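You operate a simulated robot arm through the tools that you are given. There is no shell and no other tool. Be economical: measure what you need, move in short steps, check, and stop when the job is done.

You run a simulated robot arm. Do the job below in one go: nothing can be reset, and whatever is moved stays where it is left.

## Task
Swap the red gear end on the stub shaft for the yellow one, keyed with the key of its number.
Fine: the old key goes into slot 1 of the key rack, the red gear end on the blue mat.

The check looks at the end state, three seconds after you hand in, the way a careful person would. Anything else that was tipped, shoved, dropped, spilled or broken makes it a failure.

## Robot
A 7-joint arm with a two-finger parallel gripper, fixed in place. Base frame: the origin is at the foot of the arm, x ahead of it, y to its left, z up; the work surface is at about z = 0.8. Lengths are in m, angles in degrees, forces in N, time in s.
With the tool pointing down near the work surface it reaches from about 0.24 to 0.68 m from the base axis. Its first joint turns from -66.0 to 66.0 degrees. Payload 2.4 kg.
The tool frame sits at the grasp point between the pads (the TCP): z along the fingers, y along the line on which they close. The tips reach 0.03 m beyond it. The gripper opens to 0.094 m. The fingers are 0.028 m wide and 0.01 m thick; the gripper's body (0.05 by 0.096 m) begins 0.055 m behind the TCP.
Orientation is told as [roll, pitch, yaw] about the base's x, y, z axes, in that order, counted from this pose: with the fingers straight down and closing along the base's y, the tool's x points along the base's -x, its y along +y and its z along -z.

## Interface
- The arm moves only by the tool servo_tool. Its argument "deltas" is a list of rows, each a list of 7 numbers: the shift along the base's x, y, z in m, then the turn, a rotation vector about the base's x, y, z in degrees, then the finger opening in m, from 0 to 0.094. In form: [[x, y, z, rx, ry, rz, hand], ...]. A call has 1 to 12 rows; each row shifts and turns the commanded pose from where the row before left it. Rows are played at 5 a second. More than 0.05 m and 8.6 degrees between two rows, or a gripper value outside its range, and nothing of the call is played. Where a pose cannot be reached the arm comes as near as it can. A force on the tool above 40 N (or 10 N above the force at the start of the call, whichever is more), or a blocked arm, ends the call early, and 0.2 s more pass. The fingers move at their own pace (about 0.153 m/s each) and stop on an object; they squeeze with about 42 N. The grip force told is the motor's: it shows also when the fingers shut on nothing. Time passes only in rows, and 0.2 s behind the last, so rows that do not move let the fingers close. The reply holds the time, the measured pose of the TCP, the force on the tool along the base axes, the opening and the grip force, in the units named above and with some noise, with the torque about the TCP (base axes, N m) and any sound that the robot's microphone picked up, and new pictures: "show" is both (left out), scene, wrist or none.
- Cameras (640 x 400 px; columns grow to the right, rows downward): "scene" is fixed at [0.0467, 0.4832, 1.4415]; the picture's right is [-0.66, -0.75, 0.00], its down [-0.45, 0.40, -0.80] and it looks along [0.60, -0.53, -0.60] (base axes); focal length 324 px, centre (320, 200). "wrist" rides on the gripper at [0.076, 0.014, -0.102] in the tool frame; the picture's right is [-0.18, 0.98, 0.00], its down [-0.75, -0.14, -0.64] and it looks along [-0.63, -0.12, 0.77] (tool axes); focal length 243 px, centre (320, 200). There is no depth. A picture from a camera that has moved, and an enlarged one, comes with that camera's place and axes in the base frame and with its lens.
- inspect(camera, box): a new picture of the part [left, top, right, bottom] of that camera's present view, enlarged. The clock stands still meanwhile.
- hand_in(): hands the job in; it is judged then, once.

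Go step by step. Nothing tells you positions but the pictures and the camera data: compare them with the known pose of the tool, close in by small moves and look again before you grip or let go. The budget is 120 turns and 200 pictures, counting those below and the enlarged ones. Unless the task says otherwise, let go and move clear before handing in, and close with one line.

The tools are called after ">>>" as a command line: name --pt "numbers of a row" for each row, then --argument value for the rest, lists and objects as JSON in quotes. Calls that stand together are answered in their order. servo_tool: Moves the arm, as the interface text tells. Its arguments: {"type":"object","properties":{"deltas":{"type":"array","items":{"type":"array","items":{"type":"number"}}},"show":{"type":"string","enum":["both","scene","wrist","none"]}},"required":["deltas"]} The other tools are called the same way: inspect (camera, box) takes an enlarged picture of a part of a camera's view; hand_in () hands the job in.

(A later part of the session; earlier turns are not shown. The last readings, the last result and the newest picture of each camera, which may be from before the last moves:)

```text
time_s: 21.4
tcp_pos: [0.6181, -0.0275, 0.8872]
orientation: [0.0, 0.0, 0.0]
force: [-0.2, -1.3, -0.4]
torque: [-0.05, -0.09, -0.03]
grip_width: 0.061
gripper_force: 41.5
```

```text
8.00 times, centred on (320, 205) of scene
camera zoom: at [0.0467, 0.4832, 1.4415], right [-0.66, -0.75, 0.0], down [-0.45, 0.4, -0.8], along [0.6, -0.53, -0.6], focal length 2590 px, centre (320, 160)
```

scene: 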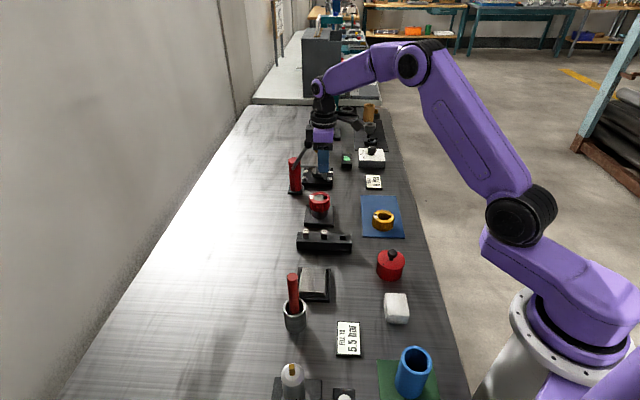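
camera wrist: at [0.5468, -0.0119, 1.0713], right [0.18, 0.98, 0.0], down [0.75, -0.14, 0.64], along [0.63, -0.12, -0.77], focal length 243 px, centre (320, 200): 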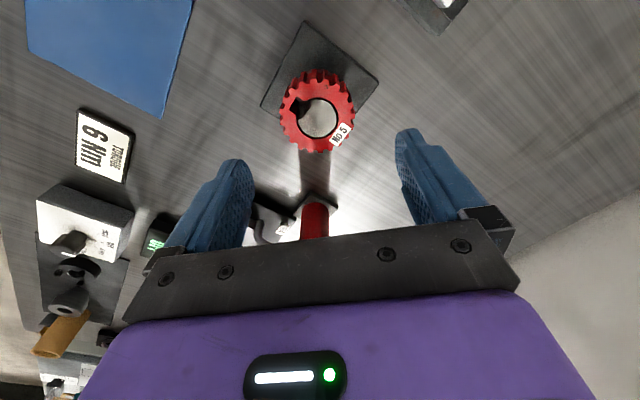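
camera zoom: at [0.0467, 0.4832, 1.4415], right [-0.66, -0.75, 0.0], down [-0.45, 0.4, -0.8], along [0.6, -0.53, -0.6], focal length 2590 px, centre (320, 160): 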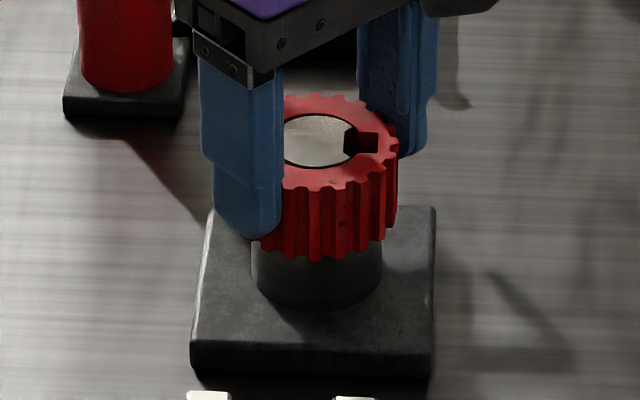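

>>> servo_tool --pt "0 0 0.004 0 0 0 0.045" --pt "0 0 0.008 0 0 0 0.045" --pt "0 0 0.015 0 0 0 0.045" --pt "0 0 0.025 0 0 0 0.045" --pt "0 0 0.03 0 0 0 0.045" --pt "0 0 0 0 0 0 0.045" --show "scene"

>>> inspect --camera "scene" --box '[280, 140, 420, 240]'

```text
time_s: 22.8
tcp_pos: [0.6202, -0.0247, 0.9697]
orientation: [0.0, 0.0, 0.1]
force: [0.1, 1.0, -3.9]
torque: [-0.02, 0.02, -0.01]
grip_width: 0.0611
gripper_force: 41.9
```

scene: 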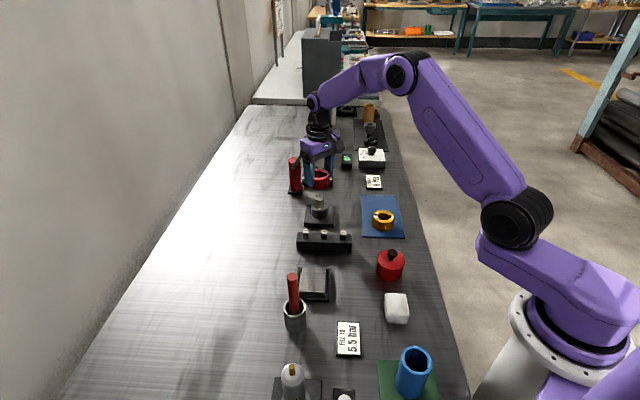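

```text
4.00 times, centred on (350, 190) of scene
camera zoom: at [0.0467, 0.4832, 1.4415], right [-0.66, -0.75, 0.0], down [-0.45, 0.4, -0.8], along [0.6, -0.53, -0.6], focal length 1295 px, centre (200, 240)
```

zoom: 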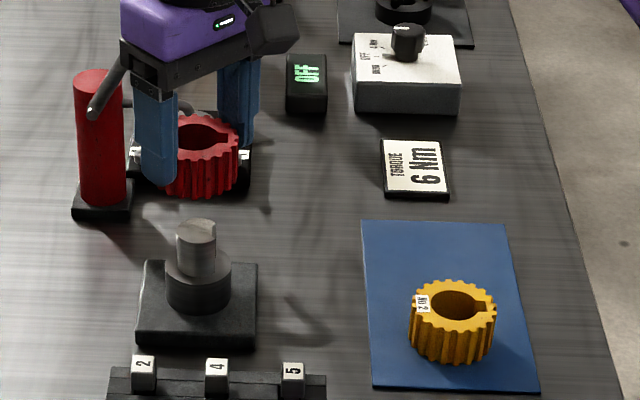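

The red gear is off and the stub shaft with its shoulder is bare. I carry the gear over the free far half of the blue mat, about (0.538, -0.210).

>>> servo_tool --pt "-0.0164 -0.037 0 0 0 0 0.045" --pt "-0.0164 -0.037 0 0 0 0 0.045" --pt "-0.0164 -0.037 0 0 0 0 0.045" --pt "-0.0164 -0.037 0 0 0 0 0.045" --pt "-0.0164 -0.037 0 0 0 0 0.045" --pt "0 0 -0.03 0 0 0 0.045" --pt "0 0 -0.03 0 0 0 0.045" --pt "0 0 0 0 0 0 0.045" --show "wrist"

>>> inspect --camera "scene" --box '[320, 150, 440, 250]'

```text
time_s: 24.6
tcp_pos: [0.5366, -0.2142, 0.9088]
orientation: [0.0, 0.0, 0.0]
force: [0.0, 0.8, -3.7]
torque: [0.0, 0.05, -0.04]
grip_width: 0.0613
gripper_force: 42.2
camera wrist: at [0.4611, -0.2006, 1.0109], right [0.18, 0.98, 0.0], down [0.75, -0.14, 0.64], along [0.63, -0.12, -0.77], focal length 243 px, centre (320, 200)
```

wrist: 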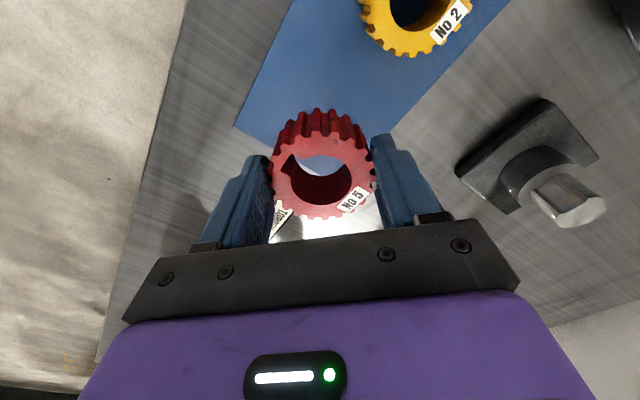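

```text
4.00 times, centred on (380, 200) of scene
camera zoom: at [0.0467, 0.4831, 1.4415], right [-0.66, -0.75, 0.0], down [-0.45, 0.4, -0.8], along [0.6, -0.53, -0.6], focal length 1295 px, centre (80, 200)
```

zoom: 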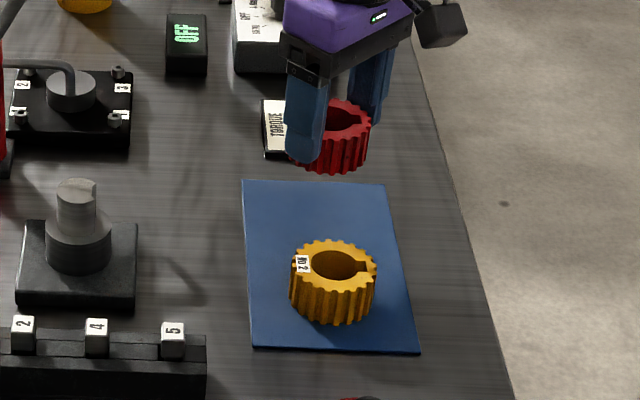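

Positioned over the free half of the mat. I lower it until it touches.

>>> servo_tool --pt "0 0 -0.025 0 0 0 0.045" --pt "0 0 -0.02 0 0 0 0.045" --pt "0 0 -0.008 0 0 0 0.045" --pt "0 0 0 0 0 0 0.045" --show "none"

>>> inspect --camera "scene" --box '[340, 160, 420, 240]'

```text
time_s: 25.6
tcp_pos: [0.5356, -0.2127, 0.8551]
orientation: [-0.1, -0.1, 0.1]
force: [0.1, 0.8, -3.1]
torque: [0.01, 0.01, 0.0]
grip_width: 0.0613
gripper_force: 42.5
```

```text
5.00 times, centred on (380, 200) of scene
camera zoom: at [0.0467, 0.4831, 1.4415], right [-0.66, -0.75, 0.0], down [-0.45, 0.4, -0.8], along [0.6, -0.53, -0.6], focal length 1619 px, centre (20, 200)
```

zoom: 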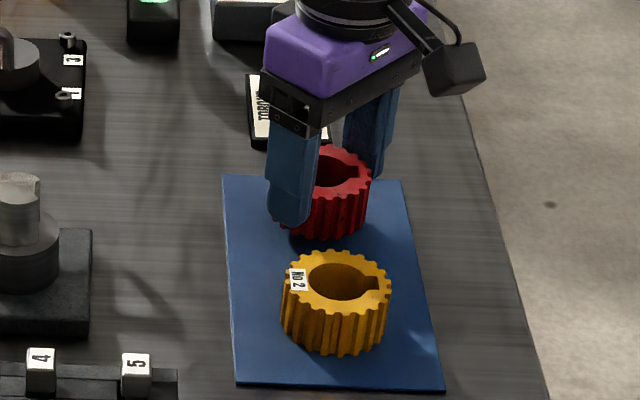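

>>> servo_tool --pt "0 0 -0.005 0 0 0 0.045" --pt "0 0 -0.003 0 0 0 0.045" --pt "0 0 -0.002 0 0 0 0.045" --pt "0 0 0 0 0 0 0.045" --show "none"

```text
time_s: 26.6
tcp_pos: [0.5377, -0.2116, 0.8472]
orientation: [0.0, 0.0, -0.1]
force: [0.8, 0.2, -3.9]
torque: [0.02, -0.02, -0.01]
grip_width: 0.0614
gripper_force: 42.4
```

>>> servo_tool --pt "0 0 -0.002 0 0 0 0.045" --pt "0 0 -0.0015 0 0 0 0.045" --pt "0 0 0 0 0 0 0.045" --show "none"

>>> inspect --camera "scene" --box '[340, 160, 420, 240]'

```text
time_s: 27.4
tcp_pos: [0.5382, -0.2135, 0.8425]
orientation: [-0.1, -0.3, 0.1]
force: [-6.7, 3.8, 29.3]
torque: [0.63, 0.09, -0.01]
grip_width: 0.0611
gripper_force: 42.2
```

```text
5.00 times, centred on (380, 200) of scene
camera zoom: at [0.046, 0.4834, 1.4414], right [-0.66, -0.75, 0.0], down [-0.45, 0.4, -0.8], along [0.6, -0.53, -0.6], focal length 1619 px, centre (20, 200)
```

zoom: 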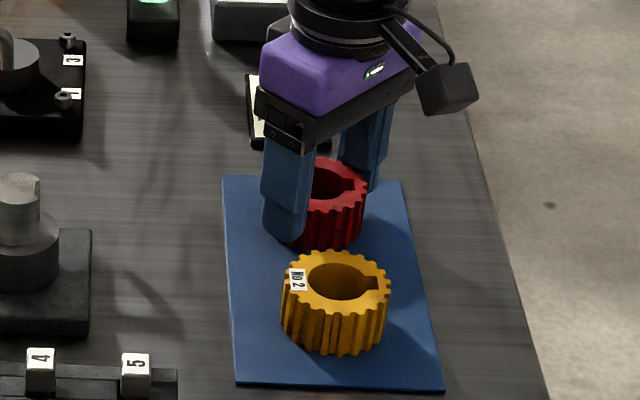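

It is on the mat. I ease off, open, rise, and move over the yellow gear.

>>> servo_tool --pt "0 0 0.0015 0 0 0 0.045" --pt "0 0 0 0 0 0 0.07" --pt "0 0 0 0 0 0 0.088" --pt "0 0 0 0 0 0 0.088" --pt "0 0 0.03 0 0 0 0.088" --pt "0 0 0.04 0 0 0 0.088" --pt "0 0 0.03 0 0 0 0.088" --pt "-0.024 0.027 0 0 0 0 0.088" --pt "-0.024 0.027 0 0 0 0 0.088" --pt "-0.024 0.027 0 0 0 0 0.088" --pt "0 0 0 0 0 0 0.088" --pt "0 0 0 0 0 0 0.088" --show "both"

>>> inspect --camera "wrist" --box '[220, 20, 420, 200]'

>>> inspect --camera "scene" --box '[340, 160, 420, 240]'

```text
time_s: 30.0
tcp_pos: [0.4653, -0.1334, 0.9461]
orientation: [-0.1, 0.0, 0.0]
force: [0.7, 0.8, -0.2]
torque: [-0.02, 0.0, 0.0]
grip_width: 0.088
gripper_force: 0.1
camera wrist: at [0.3897, -0.1193, 1.0476], right [0.18, 0.98, 0.0], down [0.75, -0.14, 0.64], along [0.63, -0.12, -0.77], focal length 243 px, centre (320, 200)
```

scene: 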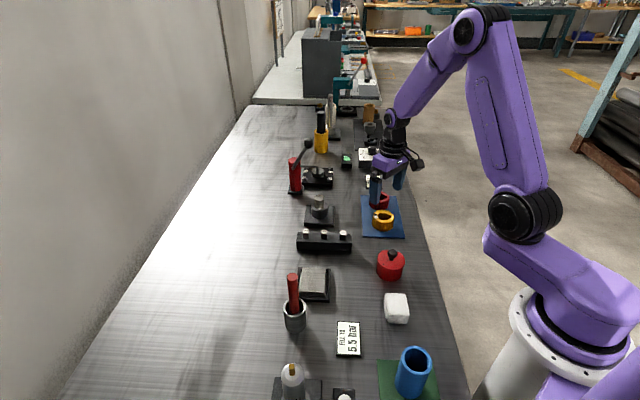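
wrist: 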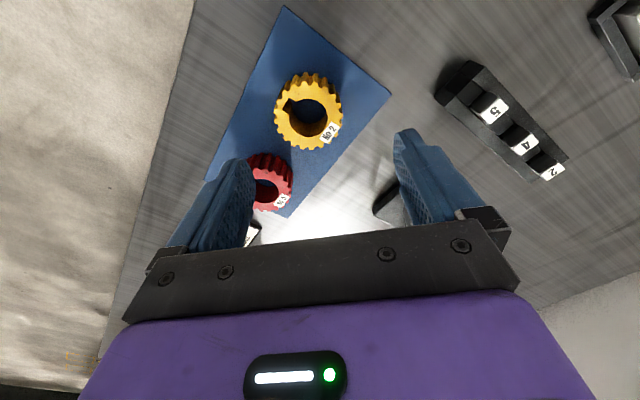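

```text
2.22 times, centred on (320, 110) of wrist
camera zoom: at [0.3897, -0.1193, 1.0476], right [0.18, 0.98, 0.0], down [0.75, -0.14, 0.64], along [0.63, -0.12, -0.77], focal length 539 px, centre (320, 400)
```

zoom: 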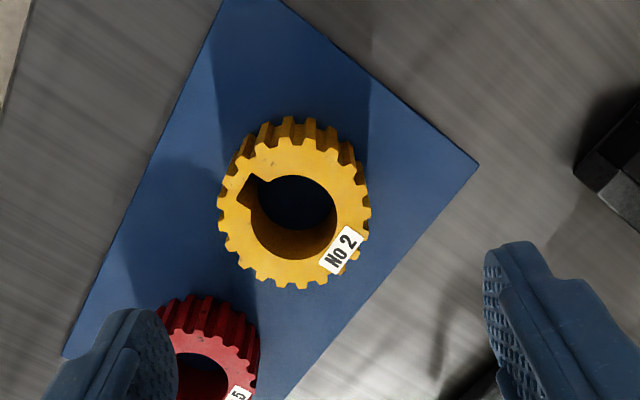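

```text
5.00 times, centred on (380, 200) of scene
camera zoom: at [0.0466, 0.4832, 1.4415], right [-0.66, -0.75, 0.0], down [-0.45, 0.4, -0.8], along [0.6, -0.53, -0.6], focal length 1619 px, centre (20, 200)
```

zoom: 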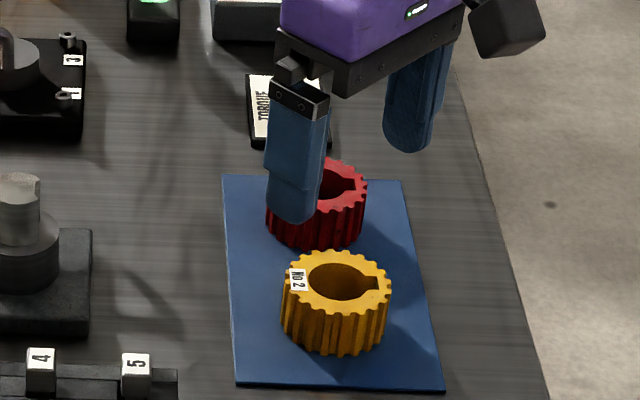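

The yellow gear is about 3 mm ahead and 11 mm right of the TCP, and its keyway points nearly the same way as the red one did. I center and lower to compare closely.

>>> servo_tool --pt "0.0028 -0.011 -0.02 0 0 0 0.088" --pt "0 0 -0.02 0 0 0 0.088" --pt "0 0 -0.013 0 0 0 0.088" --pt "0 0 0 0 0 0 0.088" --show "none"

>>> inspect --camera "wrist" --box '[220, 70, 420, 220]'

>>> inspect --camera "scene" --box '[345, 180, 415, 250]'

```text
time_s: 31.0
tcp_pos: [0.4691, -0.1444, 0.89]
orientation: [0.0, 0.0, 0.1]
force: [0.4, -0.8, -0.3]
torque: [0.01, -0.01, 0.01]
grip_width: 0.0879
gripper_force: 0.1
```

```text
2.67 times, centred on (320, 145) of wrist
camera zoom: at [0.3925, -0.1304, 0.9925], right [0.18, 0.98, 0.0], down [0.75, -0.14, 0.64], along [0.63, -0.12, -0.77], focal length 647 px, centre (320, 347)
```

zoom: 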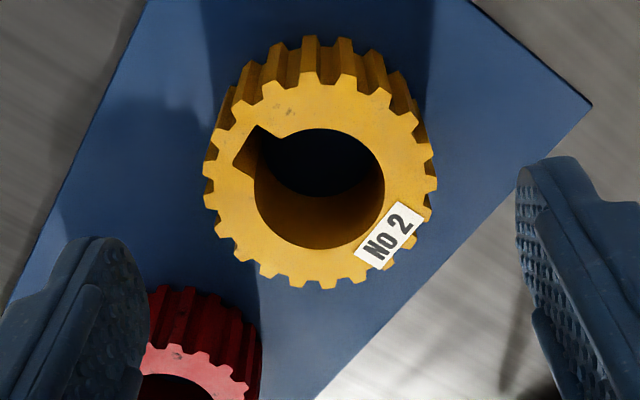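

```text
5.71 times, centred on (380, 215) of scene
camera zoom: at [0.0467, 0.4832, 1.4415], right [-0.66, -0.75, 0.0], down [-0.45, 0.4, -0.8], along [0.6, -0.53, -0.6], focal length 1850 px, centre (-23, 114)
```

zoom: 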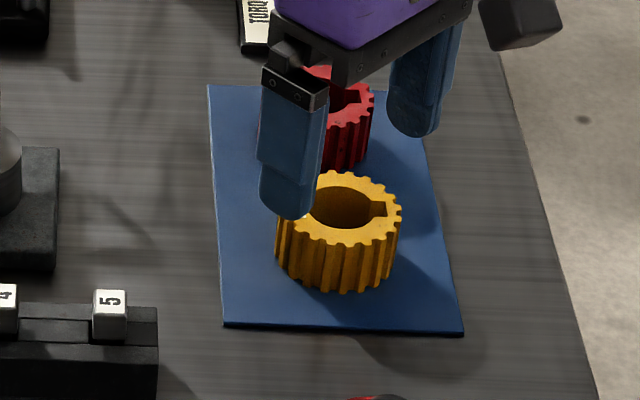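

Keyway directions match within about 1°, so no turn is needed. I lower and grip the yellow gear.

>>> servo_tool --pt "0 0 -0.02 0 0 0 0.088" --pt "0 0 -0.02 0 0 0 0.088" --pt "0 0 -0.005 0 0 0 0.088" --pt "0 0 0 0 0 0 0.088" --pt "0 0 0 0 0 0 0.07" --pt "0 0 0 0 0 0 0.05" --pt "0 0 0 0 0 0 0.045" --pt "0 0 0 0 0 0 0.045" --pt "0 0 0 0 0 0 0.045" --show "none"

>>> inspect --camera "wrist" --box '[220, 90, 420, 240]'

>>> inspect --camera "scene" --box '[345, 180, 415, 250]'

```text
time_s: 33.0
tcp_pos: [0.4677, -0.1398, 0.8453]
orientation: [-0.1, 0.0, 0.0]
force: [-0.4, -1.3, -0.1]
torque: [-0.12, -0.04, -0.04]
grip_width: 0.0611
gripper_force: 42.0
```

```text
2.67 times, centred on (320, 165) of wrist
camera zoom: at [0.3921, -0.1267, 0.9476], right [0.18, 0.98, 0.0], down [0.75, -0.14, 0.64], along [0.63, -0.12, -0.77], focal length 647 px, centre (320, 293)
```

zoom: 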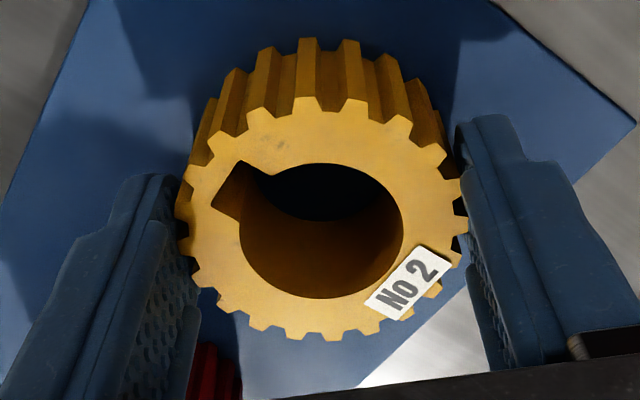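

```text
5.71 times, centred on (380, 215) of scene
camera zoom: at [0.0467, 0.4831, 1.4415], right [-0.66, -0.75, 0.0], down [-0.45, 0.4, -0.8], along [0.6, -0.53, -0.6], focal length 1850 px, centre (-23, 114)
```

zoom: 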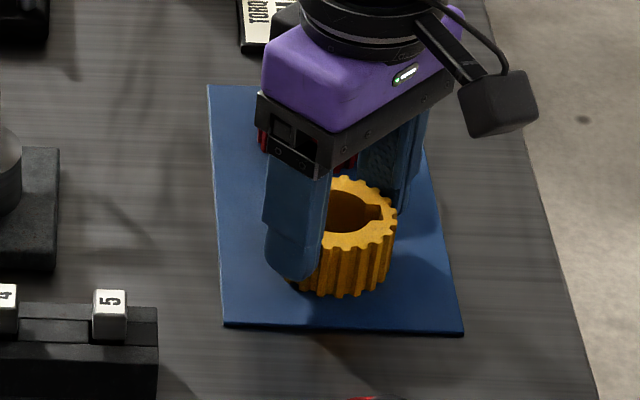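

Gripped at 61 mm. I lift it and carry it above the stub shaft.

>>> servo_tool --pt "0 0 0.01 0 0 0 0.045" --pt "0 0 0.03 0 0 0 0.045" --pt "0 0 0.04 0 0 0 0.045" --pt "0 0 0.04 0 0 0 0.045" --pt "0.038 0.028 0 0 0 0 0.045" --pt "0.038 0.028 0 0 0 0 0.045" --pt "0.038 0.028 0 0 0 0 0.045" --pt "0.039 0.029 0 0 0 0 0.045" --pt "0 0 0 0 0 0 0.045" --pt "0 0 0 0 0 0 0.045" --show "both"

>>> inspect --camera "wrist" --box '[220, 40, 420, 240]'

>>> inspect --camera "scene" --box '[290, 160, 350, 230]'

```text
time_s: 35.2
tcp_pos: [0.6185, -0.0318, 0.9668]
orientation: [0.0, -0.1, 0.0]
force: [0.8, 0.7, -2.8]
torque: [-0.01, 0.02, -0.02]
grip_width: 0.0612
gripper_force: 41.9
camera wrist: at [0.5429, -0.0174, 1.0686], right [0.18, 0.98, 0.0], down [0.75, -0.14, 0.64], along [0.63, -0.12, -0.77], focal length 243 px, centre (320, 200)
```

scene: 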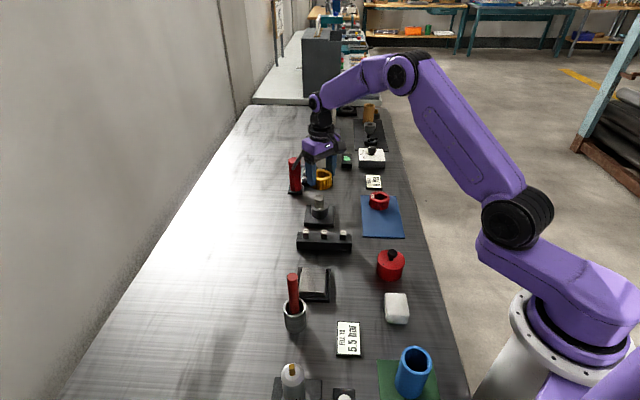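
wrist: 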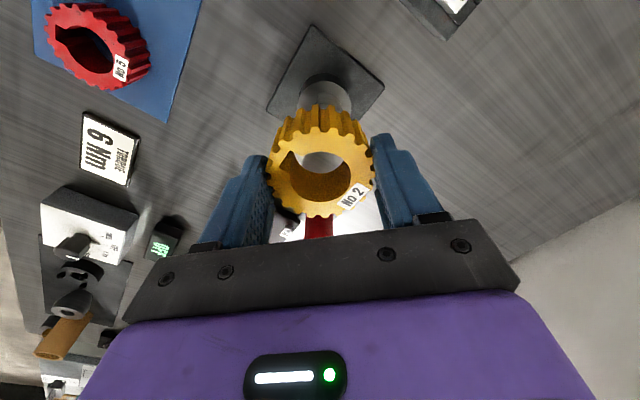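

```text
2.00 times, centred on (320, 140) of wrist
camera zoom: at [0.5429, -0.0174, 1.0686], right [0.18, 0.98, 0.0], down [0.75, -0.14, 0.64], along [0.63, -0.12, -0.77], focal length 485 px, centre (320, 320)
```

zoom: 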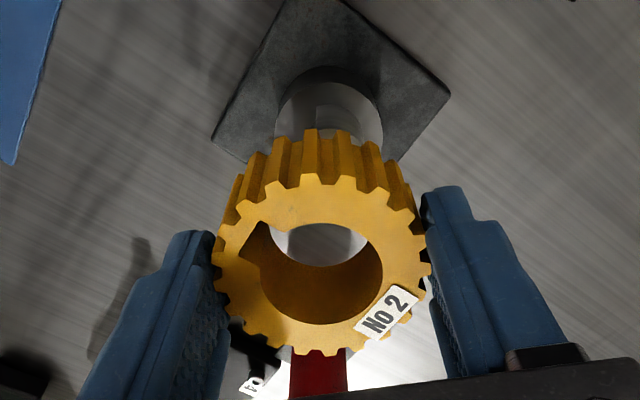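

```text
5.71 times, centred on (320, 195) of scene
camera zoom: at [0.0467, 0.4832, 1.4415], right [-0.66, -0.75, 0.0], down [-0.45, 0.4, -0.8], along [0.6, -0.53, -0.6], focal length 1850 px, centre (320, 229)
```

zoom: 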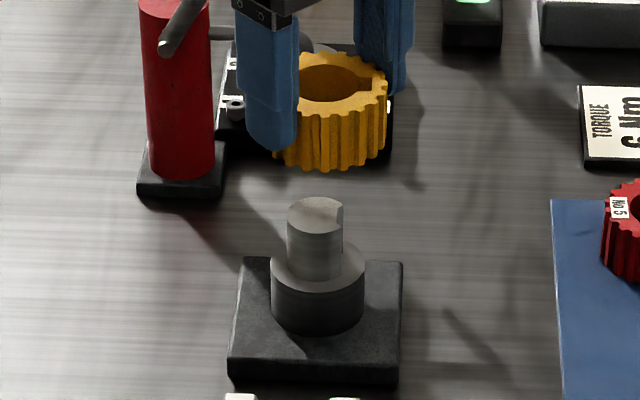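

I need a small correction toward +y (~6 mm). I shift and lower so the gear hovers just above the shaft top, then compare.

>>> servo_tool --pt "0 0.006 -0.015 0 0 0 0.045" --pt "0 0 -0.017 0 0 0 0.045" --pt "0 0 0 0 0 0 0.045" --pt "0 0 0 0 0 0 0.045" --show "none"

>>> inspect --camera "wrist" --box '[240, 90, 400, 220]'

>>> inspect --camera "scene" --box '[295, 175, 345, 230]'

```text
time_s: 36.2
tcp_pos: [0.6197, -0.0262, 0.9339]
orientation: [0.0, 0.1, 0.0]
force: [0.2, -0.1, -2.6]
torque: [-0.05, -0.01, 0.01]
grip_width: 0.0609
gripper_force: 41.5
```

```text
3.08 times, centred on (320, 155) of wrist
camera zoom: at [0.5428, -0.0116, 1.0358], right [0.18, 0.98, 0.0], down [0.75, -0.14, 0.64], along [0.63, -0.12, -0.77], focal length 746 px, centre (320, 338)
```

zoom: 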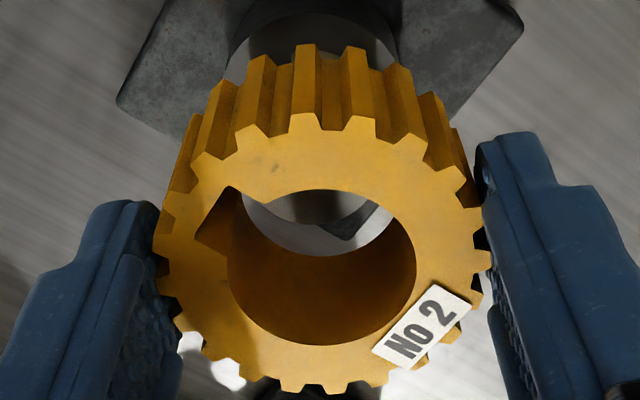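

```text
7.27 times, centred on (320, 202) of scene
camera zoom: at [0.0467, 0.4832, 1.4415], right [-0.66, -0.75, 0.0], down [-0.45, 0.4, -0.8], along [0.6, -0.53, -0.6], focal length 2355 px, centre (320, 182)
```

zoom: 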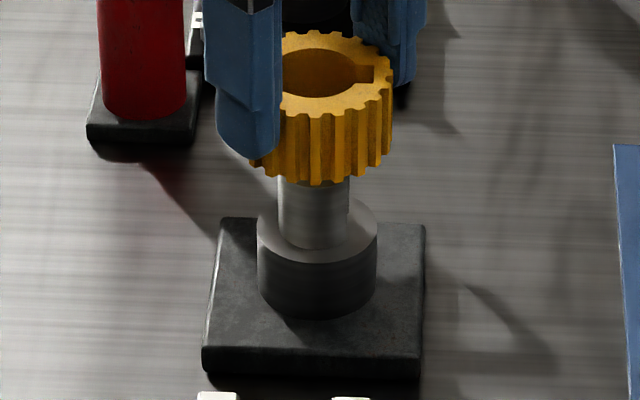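

>>> inspect --camera "wrist" --box '[285, 125, 355, 180]'

>>> inspect --camera "scene" --box '[305, 175, 335, 215]'

```text
7.27 times, centred on (320, 152) of wrist
camera zoom: at [0.5428, -0.0116, 1.0358], right [0.18, 0.98, 0.0], down [0.75, -0.14, 0.64], along [0.63, -0.12, -0.77], focal length 1764 px, centre (320, 546)
```

zoom: 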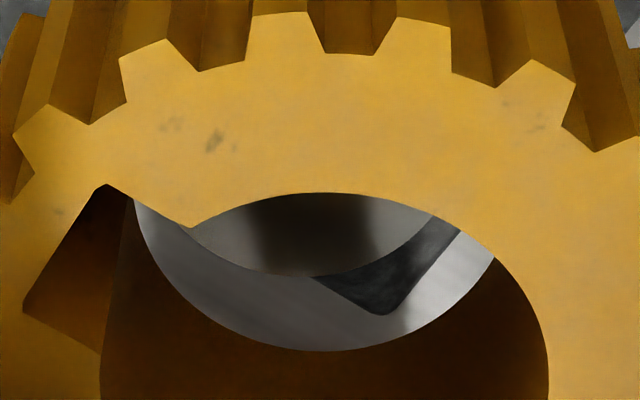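

```text
10.00 times, centred on (320, 195) of scene
camera zoom: at [0.0467, 0.4832, 1.4415], right [-0.66, -0.75, 0.0], down [-0.45, 0.4, -0.8], along [0.6, -0.53, -0.6], focal length 3238 px, centre (320, 250)
```

zoom: 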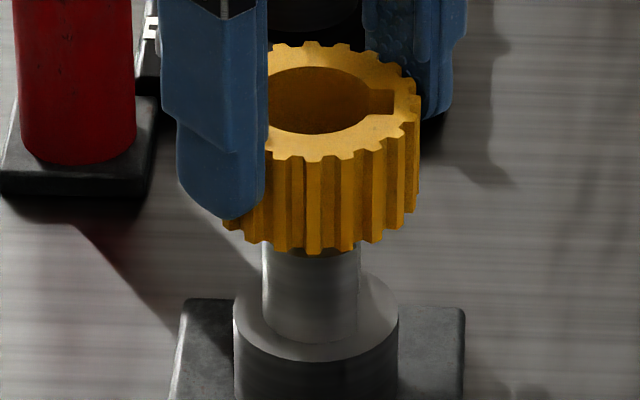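

The gear is aligned along the scene's horizontal; across it seems about 2 mm short. I shift (+1.8, -1.2) mm and lower 10 mm to check again.

>>> servo_tool --pt "0.0018 -0.0012 -0.005 0 0 0 0.045" --pt "0 0 -0.005 0 0 0 0.045" --pt "0 0 0 0 0 0 0.045" --pt "0 0 0 0 0 0 0.045" --show "none"

>>> inspect --camera "wrist" --box '[270, 125, 370, 200]'

>>> inspect --camera "scene" --box '[300, 180, 340, 215]'

```text
time_s: 37.2
tcp_pos: [0.6224, -0.0279, 0.9221]
orientation: [0.0, 0.0, 0.0]
force: [-0.1, 0.2, -2.6]
torque: [0.04, -0.02, -0.01]
grip_width: 0.061
gripper_force: 42.0
```

```text
5.33 times, centred on (320, 162) of wrist
camera zoom: at [0.5465, -0.0128, 1.0249], right [0.18, 0.98, 0.0], down [0.75, -0.14, 0.64], along [0.63, -0.12, -0.77], focal length 1294 px, centre (320, 400)
```

zoom: 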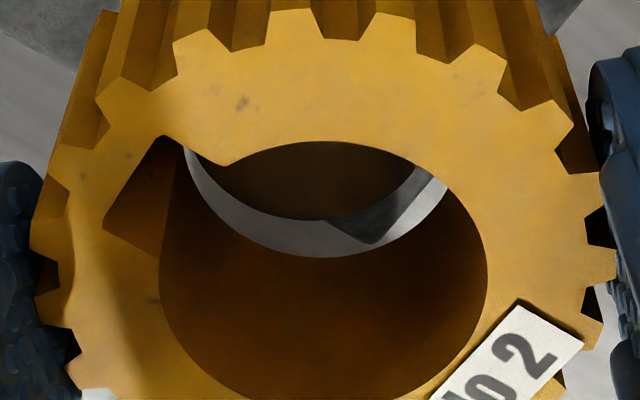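

```text
11.43 times, centred on (320, 198) of scene
camera zoom: at [0.0467, 0.4832, 1.4415], right [-0.66, -0.75, 0.0], down [-0.45, 0.4, -0.8], along [0.6, -0.53, -0.6], focal length 3701 px, centre (320, 229)
```

zoom: 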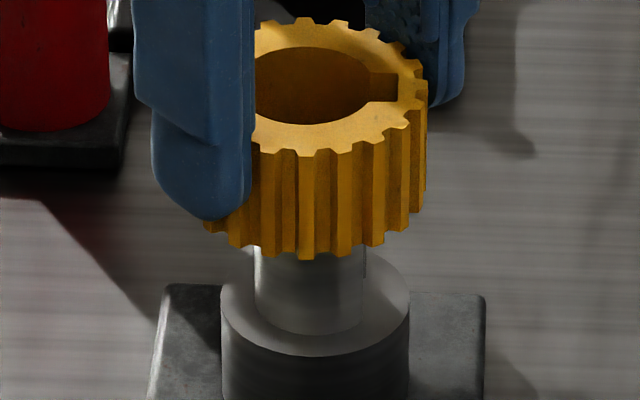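

Bore clearance looks like ~1.7 mm all round and alignment error about 1 mm. I trim x by -0.8 mm and lower gently, watching force.

>>> servo_tool --pt "-0.0008 0 -0.003 0 0 0 0.045" --pt "0 0 -0.003 0 0 0 0.045" --pt "0 0 -0.002 0 0 0 0.045" --pt "0 0 0 0 0 0 0.045" --show "none"

>>> inspect --camera "wrist" --box '[270, 125, 370, 200]'

>>> inspect --camera "scene" --box '[300, 180, 340, 215]'

```text
time_s: 38.2
tcp_pos: [0.6221, -0.026, 0.9154]
orientation: [0.0, -0.2, 0.0]
force: [-10.2, -2.6, 27.7]
torque: [-0.49, 0.54, -0.07]
grip_width: 0.0614
gripper_force: 41.9
```

```text
5.33 times, centred on (320, 162) of wrist
camera zoom: at [0.5458, -0.0123, 1.0181], right [0.18, 0.98, 0.0], down [0.75, -0.14, 0.64], along [0.63, -0.12, -0.76], focal length 1294 px, centre (320, 400)
```

zoom: 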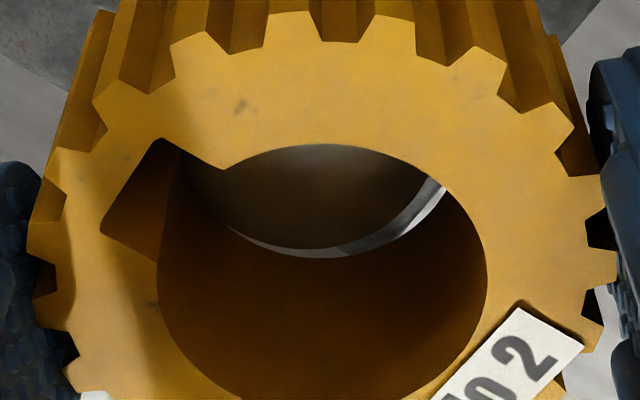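

```text
11.43 times, centred on (320, 198) of scene
camera zoom: at [0.0458, 0.4832, 1.4415], right [-0.66, -0.75, 0.0], down [-0.45, 0.4, -0.8], along [0.6, -0.53, -0.6], focal length 3701 px, centre (320, 229)
```

zoom: 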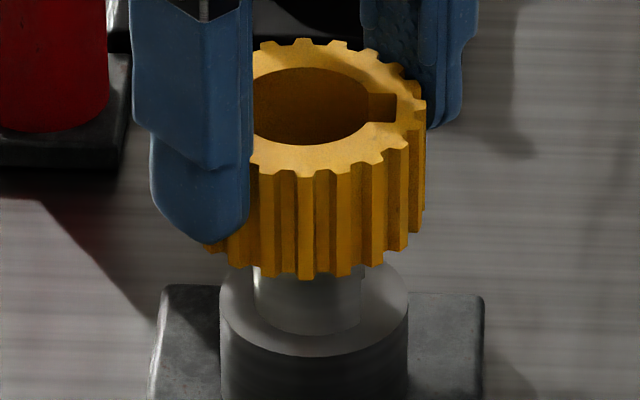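

The rim touches the shaft top: the gap is all on the right (+y) side, so the gear must go about 1.5 mm toward -y. I raise, shift and retry.

>>> servo_tool --pt "0 0 0.003 0 0 0 0.045" --pt "0 -0.0015 0 0 0 0 0.045" --pt "0 0 0 0 0 0 0.045" --show "none"

>>> inspect --camera "wrist" --box '[270, 125, 370, 200]'

```text
time_s: 39.0
tcp_pos: [0.6221, -0.0259, 0.917]
orientation: [0.0, 0.2, 0.0]
force: [-0.4, 0.1, -3.4]
torque: [0.02, 0.02, -0.02]
grip_width: 0.0611
gripper_force: 42.0
```

```text
5.33 times, centred on (320, 162) of wrist
camera zoom: at [0.5455, -0.0126, 1.0193], right [0.18, 0.98, 0.0], down [0.76, -0.14, 0.64], along [0.63, -0.12, -0.77], focal length 1294 px, centre (320, 400)
```

zoom: 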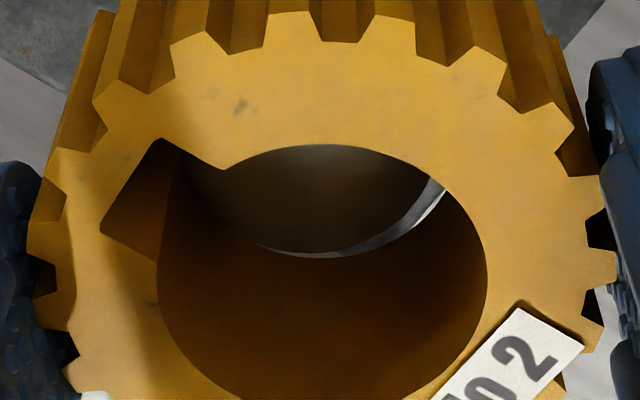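

>>> inspect --camera "wrist" --box '[295, 145, 345, 177]'

>>> inspect --camera "scene" --box '[300, 180, 340, 215]'

```text
12.50 times, centred on (320, 161) of wrist
camera zoom: at [0.5455, -0.0126, 1.0193], right [0.18, 0.98, 0.0], down [0.76, -0.14, 0.64], along [0.63, -0.12, -0.77], focal length 3033 px, centre (320, 688)
```

zoom: 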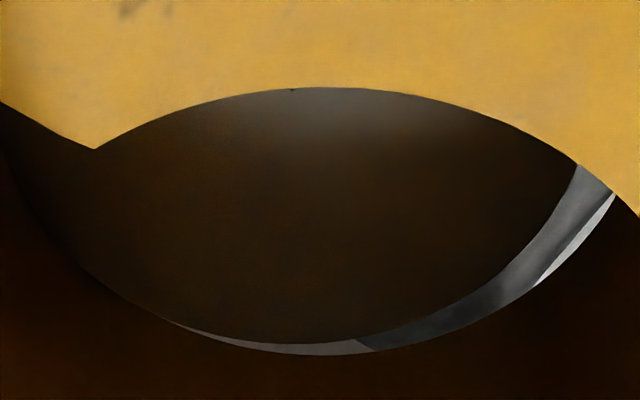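

```text
11.43 times, centred on (320, 198) of scene
camera zoom: at [0.0467, 0.4832, 1.4415], right [-0.66, -0.75, 0.0], down [-0.45, 0.4, -0.8], along [0.6, -0.53, -0.6], focal length 3701 px, centre (320, 229)
```

zoom: 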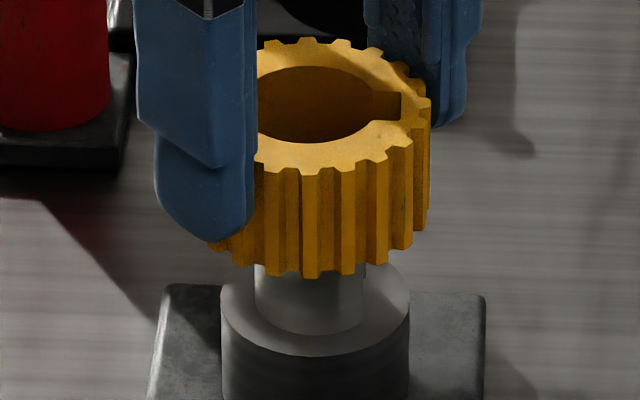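

From the enlarged crescent, the gear needs about +2.2 mm in x and -1.3 mm in y. I shift and look again.

>>> servo_tool --pt "0.0022 -0.0013 0 0 0 0 0.045" --pt "0 0 0 0 0 0 0.045" --pt "0 0 0 0 0 0 0.045" --show "none"

>>> inspect --camera "wrist" --box '[295, 145, 345, 177]'

```text
time_s: 39.8
tcp_pos: [0.6229, -0.0272, 0.9189]
orientation: [0.1, 0.4, 0.1]
force: [-15.7, 5.6, -5.2]
torque: [0.28, 0.68, -0.06]
grip_width: 0.0612
gripper_force: 42.3
```

```text
12.50 times, centred on (320, 161) of wrist
camera zoom: at [0.5473, -0.0133, 1.0202], right [0.18, 0.98, 0.0], down [0.76, -0.14, 0.64], along [0.63, -0.12, -0.77], focal length 3033 px, centre (320, 688)
```

zoom: 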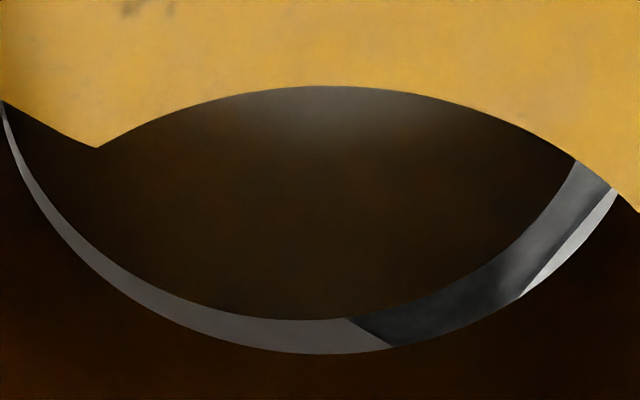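

The sideways force shows the rim is already just around the shaft top and pressed at one side. Combining contacts, the centre is about (-2.0, +0.8) mm from here; I shift there and check the force.

>>> servo_tool --pt "-0.002 0.0008 0 0 0 0 0.045" --pt "0 0 0 0 0 0 0.045" --show "none"

>>> servo_tool --pt "0 0 -0.002 0 0 0 0.045" --pt "0 0 -0.002 0 0 0 0.045" --pt "0 0 0 0 0 0 0.045" --show "none"

>>> inspect --camera "wrist" --box '[270, 125, 370, 200]'

```text
time_s: 40.4
tcp_pos: [0.6229, -0.0273, 0.9189]
orientation: [0.0, -0.1, 0.1]
force: [-0.1, 0.1, -2.7]
torque: [0.02, 0.0, 0.0]
grip_width: 0.061
gripper_force: 41.8
```

```text
time_s: 41.2
tcp_pos: [0.6233, -0.0278, 0.9184]
orientation: [0.0, -0.2, 0.0]
force: [-1.0, -2.8, 23.7]
torque: [-0.09, 0.51, 0.05]
grip_width: 0.0615
gripper_force: 42.4
```

```text
5.33 times, centred on (320, 162) of wrist
camera zoom: at [0.5458, -0.0134, 1.0184], right [0.18, 0.98, 0.0], down [0.75, -0.14, 0.65], along [0.64, -0.12, -0.76], focal length 1294 px, centre (320, 400)
```

zoom: 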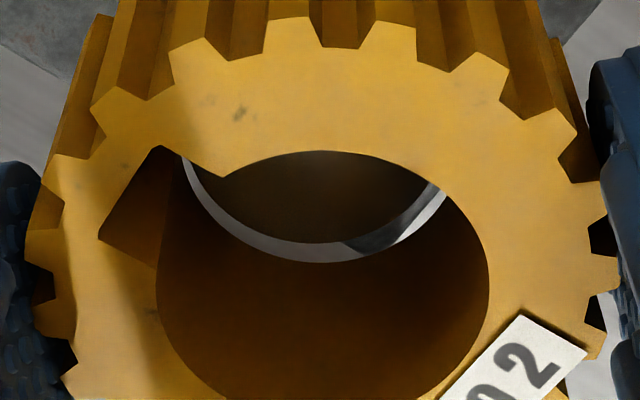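

The rim now rests on the shaft's -x edge only; a little -x is needed. I raise slightly, shift -1.2 mm in x, and try again.

>>> servo_tool --pt "0 0 0.004 0 0 0 0.045" --pt "-0.0013 0 0 0 0 0 0.045" --pt "0 0 0 0 0 0 0.045" --show "none"

>>> servo_tool --pt "0 0 -0.002 0 0 0 0.045" --pt "0 0 -0.002 0 0 0 0.045" --pt "0 0 0 0 0 0 0.045" --show "none"

>>> inspect --camera "wrist" --box '[270, 125, 370, 200]'

>>> inspect --camera "scene" --box '[300, 180, 340, 215]'

```text
time_s: 42.0
tcp_pos: [0.6195, -0.0254, 0.9186]
orientation: [-0.1, 0.2, 0.2]
force: [-0.1, 0.3, -3.1]
torque: [0.03, 0.01, 0.01]
grip_width: 0.0609
gripper_force: 41.6
```

```text
time_s: 42.8
tcp_pos: [0.6212, -0.0253, 0.9156]
orientation: [-0.1, -0.4, 0.0]
force: [-9.3, 1.7, 27.4]
torque: [-0.36, -0.03, -0.1]
grip_width: 0.0612
gripper_force: 41.9
```

```text
5.33 times, centred on (320, 162) of wrist
camera zoom: at [0.5434, -0.0123, 1.0176], right [0.18, 0.98, 0.0], down [0.75, -0.14, 0.65], along [0.63, -0.12, -0.76], focal length 1294 px, centre (320, 400)
```

zoom: 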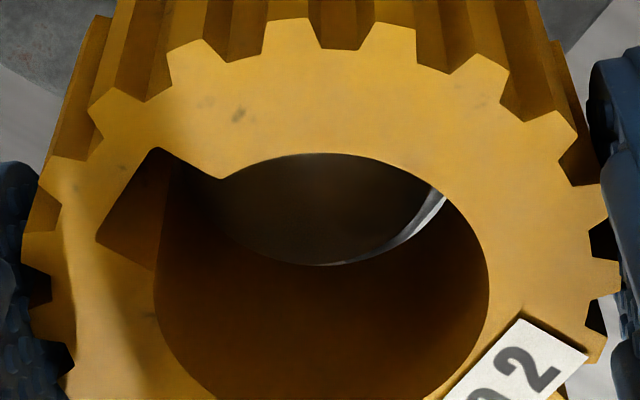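

```text
11.43 times, centred on (320, 198) of scene
camera zoom: at [0.0458, 0.4832, 1.4415], right [-0.66, -0.75, 0.0], down [-0.45, 0.4, -0.8], along [0.6, -0.53, -0.6], focal length 3701 px, centre (320, 229)
```

zoom: 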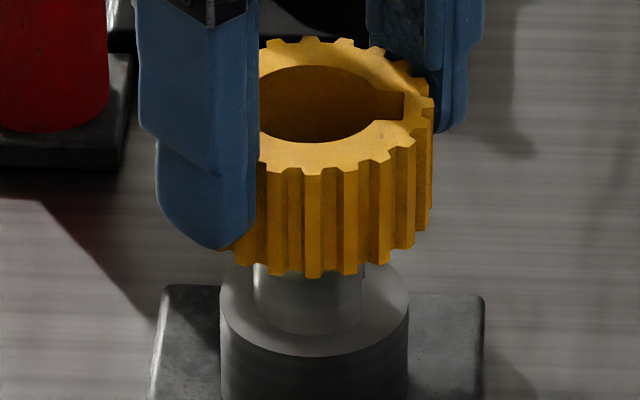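

Contact is now on the +x/-y side, so the centre lies between the last two tries. I raise a little, shift (+1.2, -1.0) mm and look.

>>> servo_tool --pt "0 0 0.003 0 0 0 0.045" --pt "0.0012 -0.001 0 0 0 0 0.045" --pt "0 0 0 0 0 0 0.045" --pt "0 0 0 0 0 0 0.045" --show "none"

>>> inspect --camera "wrist" --box '[270, 125, 370, 200]'

```text
time_s: 43.8
tcp_pos: [0.6216, -0.0275, 0.9171]
orientation: [0.0, 0.0, -0.1]
force: [0.4, 0.0, -3.8]
torque: [0.0, -0.01, 0.0]
grip_width: 0.061
gripper_force: 41.6
```

```text
5.33 times, centred on (320, 162) of wrist
camera zoom: at [0.5456, -0.014, 1.019], right [0.18, 0.98, 0.0], down [0.75, -0.14, 0.64], along [0.63, -0.12, -0.77], focal length 1294 px, centre (320, 400)
```

zoom: 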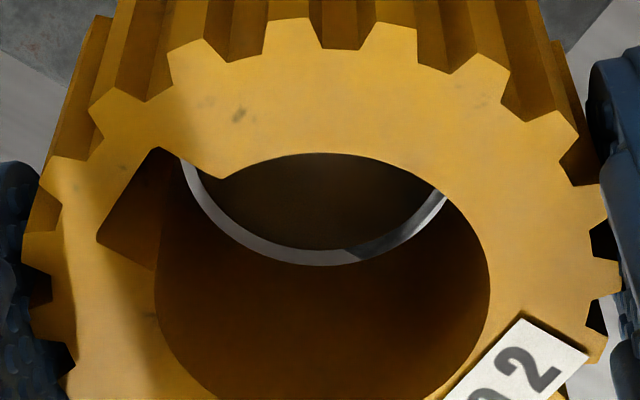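

The crescent is now even all round, so the gear is centred. I lower gently.

>>> servo_tool --pt "0 0 -0.002 0 0 0 0.045" --pt "0 0 -0.002 0 0 0 0.045" --pt "0 0 -0.002 0 0 0 0.045" --pt "0 0 0 0 0 0 0.045" --show "none"

>>> inspect --camera "wrist" --box '[270, 125, 370, 200]'

```text
time_s: 44.8
tcp_pos: [0.6217, -0.0289, 0.9106]
orientation: [0.0, 0.0, 0.0]
force: [-0.3, 0.4, -2.8]
torque: [-0.02, 0.0, -0.04]
grip_width: 0.0611
gripper_force: 42.5
```

```text
5.33 times, centred on (320, 162) of wrist
camera zoom: at [0.5458, -0.014, 1.0129], right [0.18, 0.98, 0.0], down [0.75, -0.14, 0.64], along [0.63, -0.12, -0.77], focal length 1294 px, centre (320, 400)
```

zoom: 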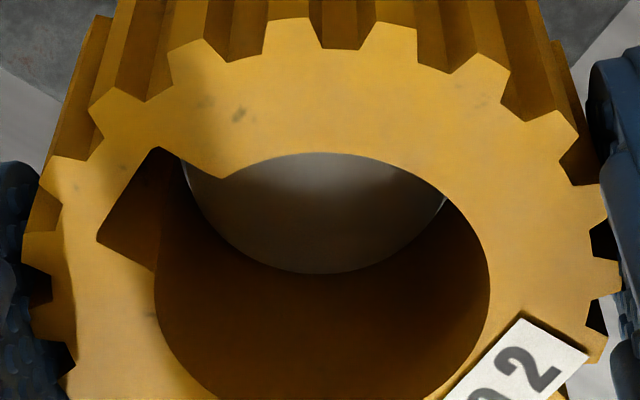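

It slides over the shaft with no force. I continue down toward the shoulder.

>>> servo_tool --pt "0 0 -0.003 0 0 0 0.045" --pt "0 0 -0.003 0 0 0 0.045" --pt "0 0 -0.003 0 0 0 0.045" --pt "0 0 -0.003 0 0 0 0.045" --pt "0 0 -0.003 0 0 0 0.045" --pt "0 0 0 0 0 0 0.045" --show "none"

>>> inspect --camera "wrist" --box '[270, 125, 370, 200]'

```text
time_s: 46.2
tcp_pos: [0.6206, -0.0283, 0.8973]
orientation: [0.0, 0.0, -0.1]
force: [0.6, -0.2, -3.7]
torque: [0.02, -0.03, 0.02]
grip_width: 0.061
gripper_force: 42.3
```

```text
5.33 times, centred on (320, 162) of wrist
camera zoom: at [0.5453, -0.0135, 0.9977], right [0.18, 0.98, 0.0], down [0.75, -0.14, 0.64], along [0.63, -0.12, -0.77], focal length 1294 px, centre (320, 400)
```

zoom: 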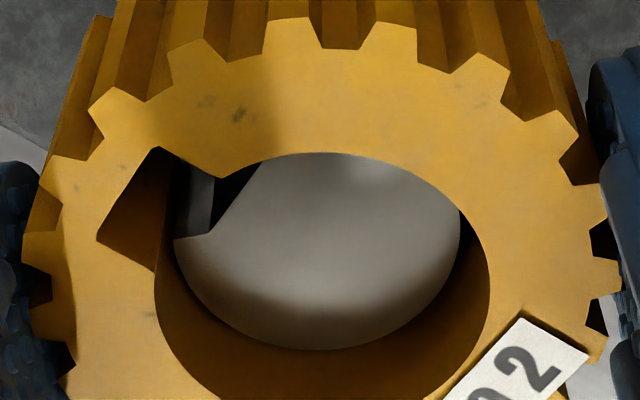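

>>> servo_tool --pt "0 0 -0.003 0 0 0 0.045" --pt "0 0 -0.003 0 0 0 0.045" --pt "0 0 -0.002 0 0 0 0.045" --pt "0 0 -0.001 0 0 0 0.045" --pt "0 0 -0.001 0 0 0 0.045" --pt "0 0 0 0 0 0 0.045" --show "none"

>>> inspect --camera "wrist" --box '[260, 100, 380, 220]'

>>> inspect --camera "scene" --box '[295, 180, 345, 230]'

```text
time_s: 47.6
tcp_pos: [0.6216, -0.0275, 0.8855]
orientation: [0.0, 0.0, 0.0]
force: [0.8, 0.3, -3.5]
torque: [-0.02, -0.03, -0.01]
grip_width: 0.061
gripper_force: 42.5
```

```text
3.33 times, centred on (320, 160) of wrist
camera zoom: at [0.5458, -0.0145, 0.9881], right [0.18, 0.98, 0.0], down [0.75, -0.14, 0.64], along [0.63, -0.12, -0.77], focal length 809 px, centre (320, 333)
```

zoom: 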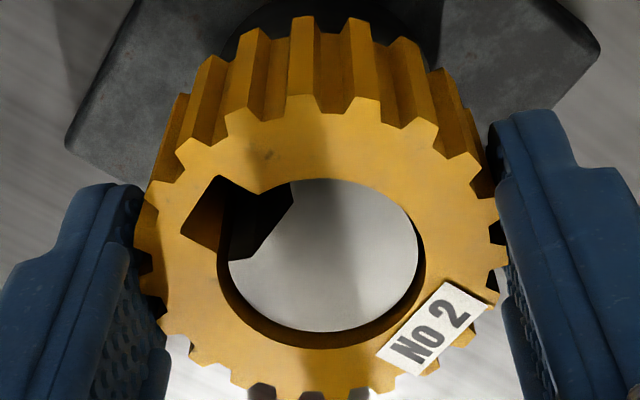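

```text
8.00 times, centred on (320, 205) of scene
camera zoom: at [0.0467, 0.4832, 1.4415], right [-0.66, -0.75, 0.0], down [-0.45, 0.4, -0.8], along [0.6, -0.53, -0.6], focal length 2590 px, centre (320, 160)
```

zoom: 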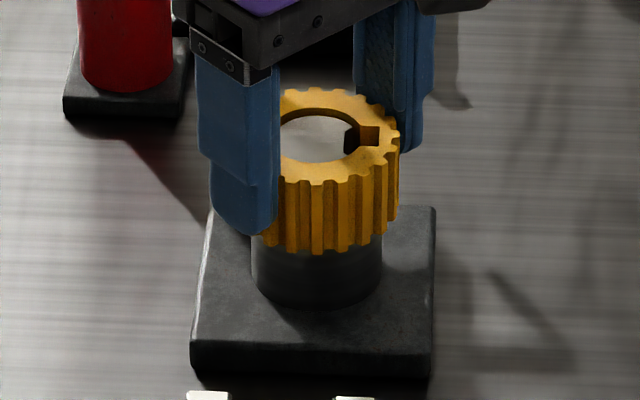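

>>> servo_tool --pt "0 0 -0.0015 0 0 0 0.045" --pt "0 0 -0.0015 0 0 0 0.045" --pt "0 0 0 0 0 0 0.045" --show "none"

>>> servo_tool --pt "0 0 -0.001 0 0 0 0.045" --pt "0 0 -0.001 0 0 0 0.045" --pt "0 0 0 0 0 0 0.045" --show "none"

>>> inspect --camera "wrist" --box '[260, 100, 380, 220]'

```text
time_s: 48.4
tcp_pos: [0.6224, -0.0285, 0.8841]
orientation: [0.0, 0.0, 0.0]
force: [-10.9, 2.5, 15.7]
torque: [0.04, -0.13, 0.01]
grip_width: 0.0613
gripper_force: 42.3
```

```text
time_s: 49.2
tcp_pos: [0.623, -0.0279, 0.8811]
orientation: [0.0, -0.3, 0.0]
force: [-6.4, 4.7, 29.1]
torque: [-0.2, 0.28, -0.1]
grip_width: 0.0612
gripper_force: 41.9
```

```text
3.33 times, centred on (320, 160) of wrist
camera zoom: at [0.5462, -0.0146, 0.9842], right [0.18, 0.98, 0.0], down [0.75, -0.14, 0.65], along [0.64, -0.12, -0.76], focal length 809 px, centre (320, 333)
```

zoom: 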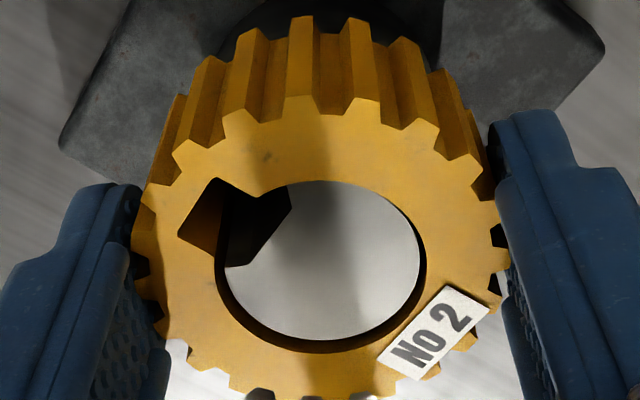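

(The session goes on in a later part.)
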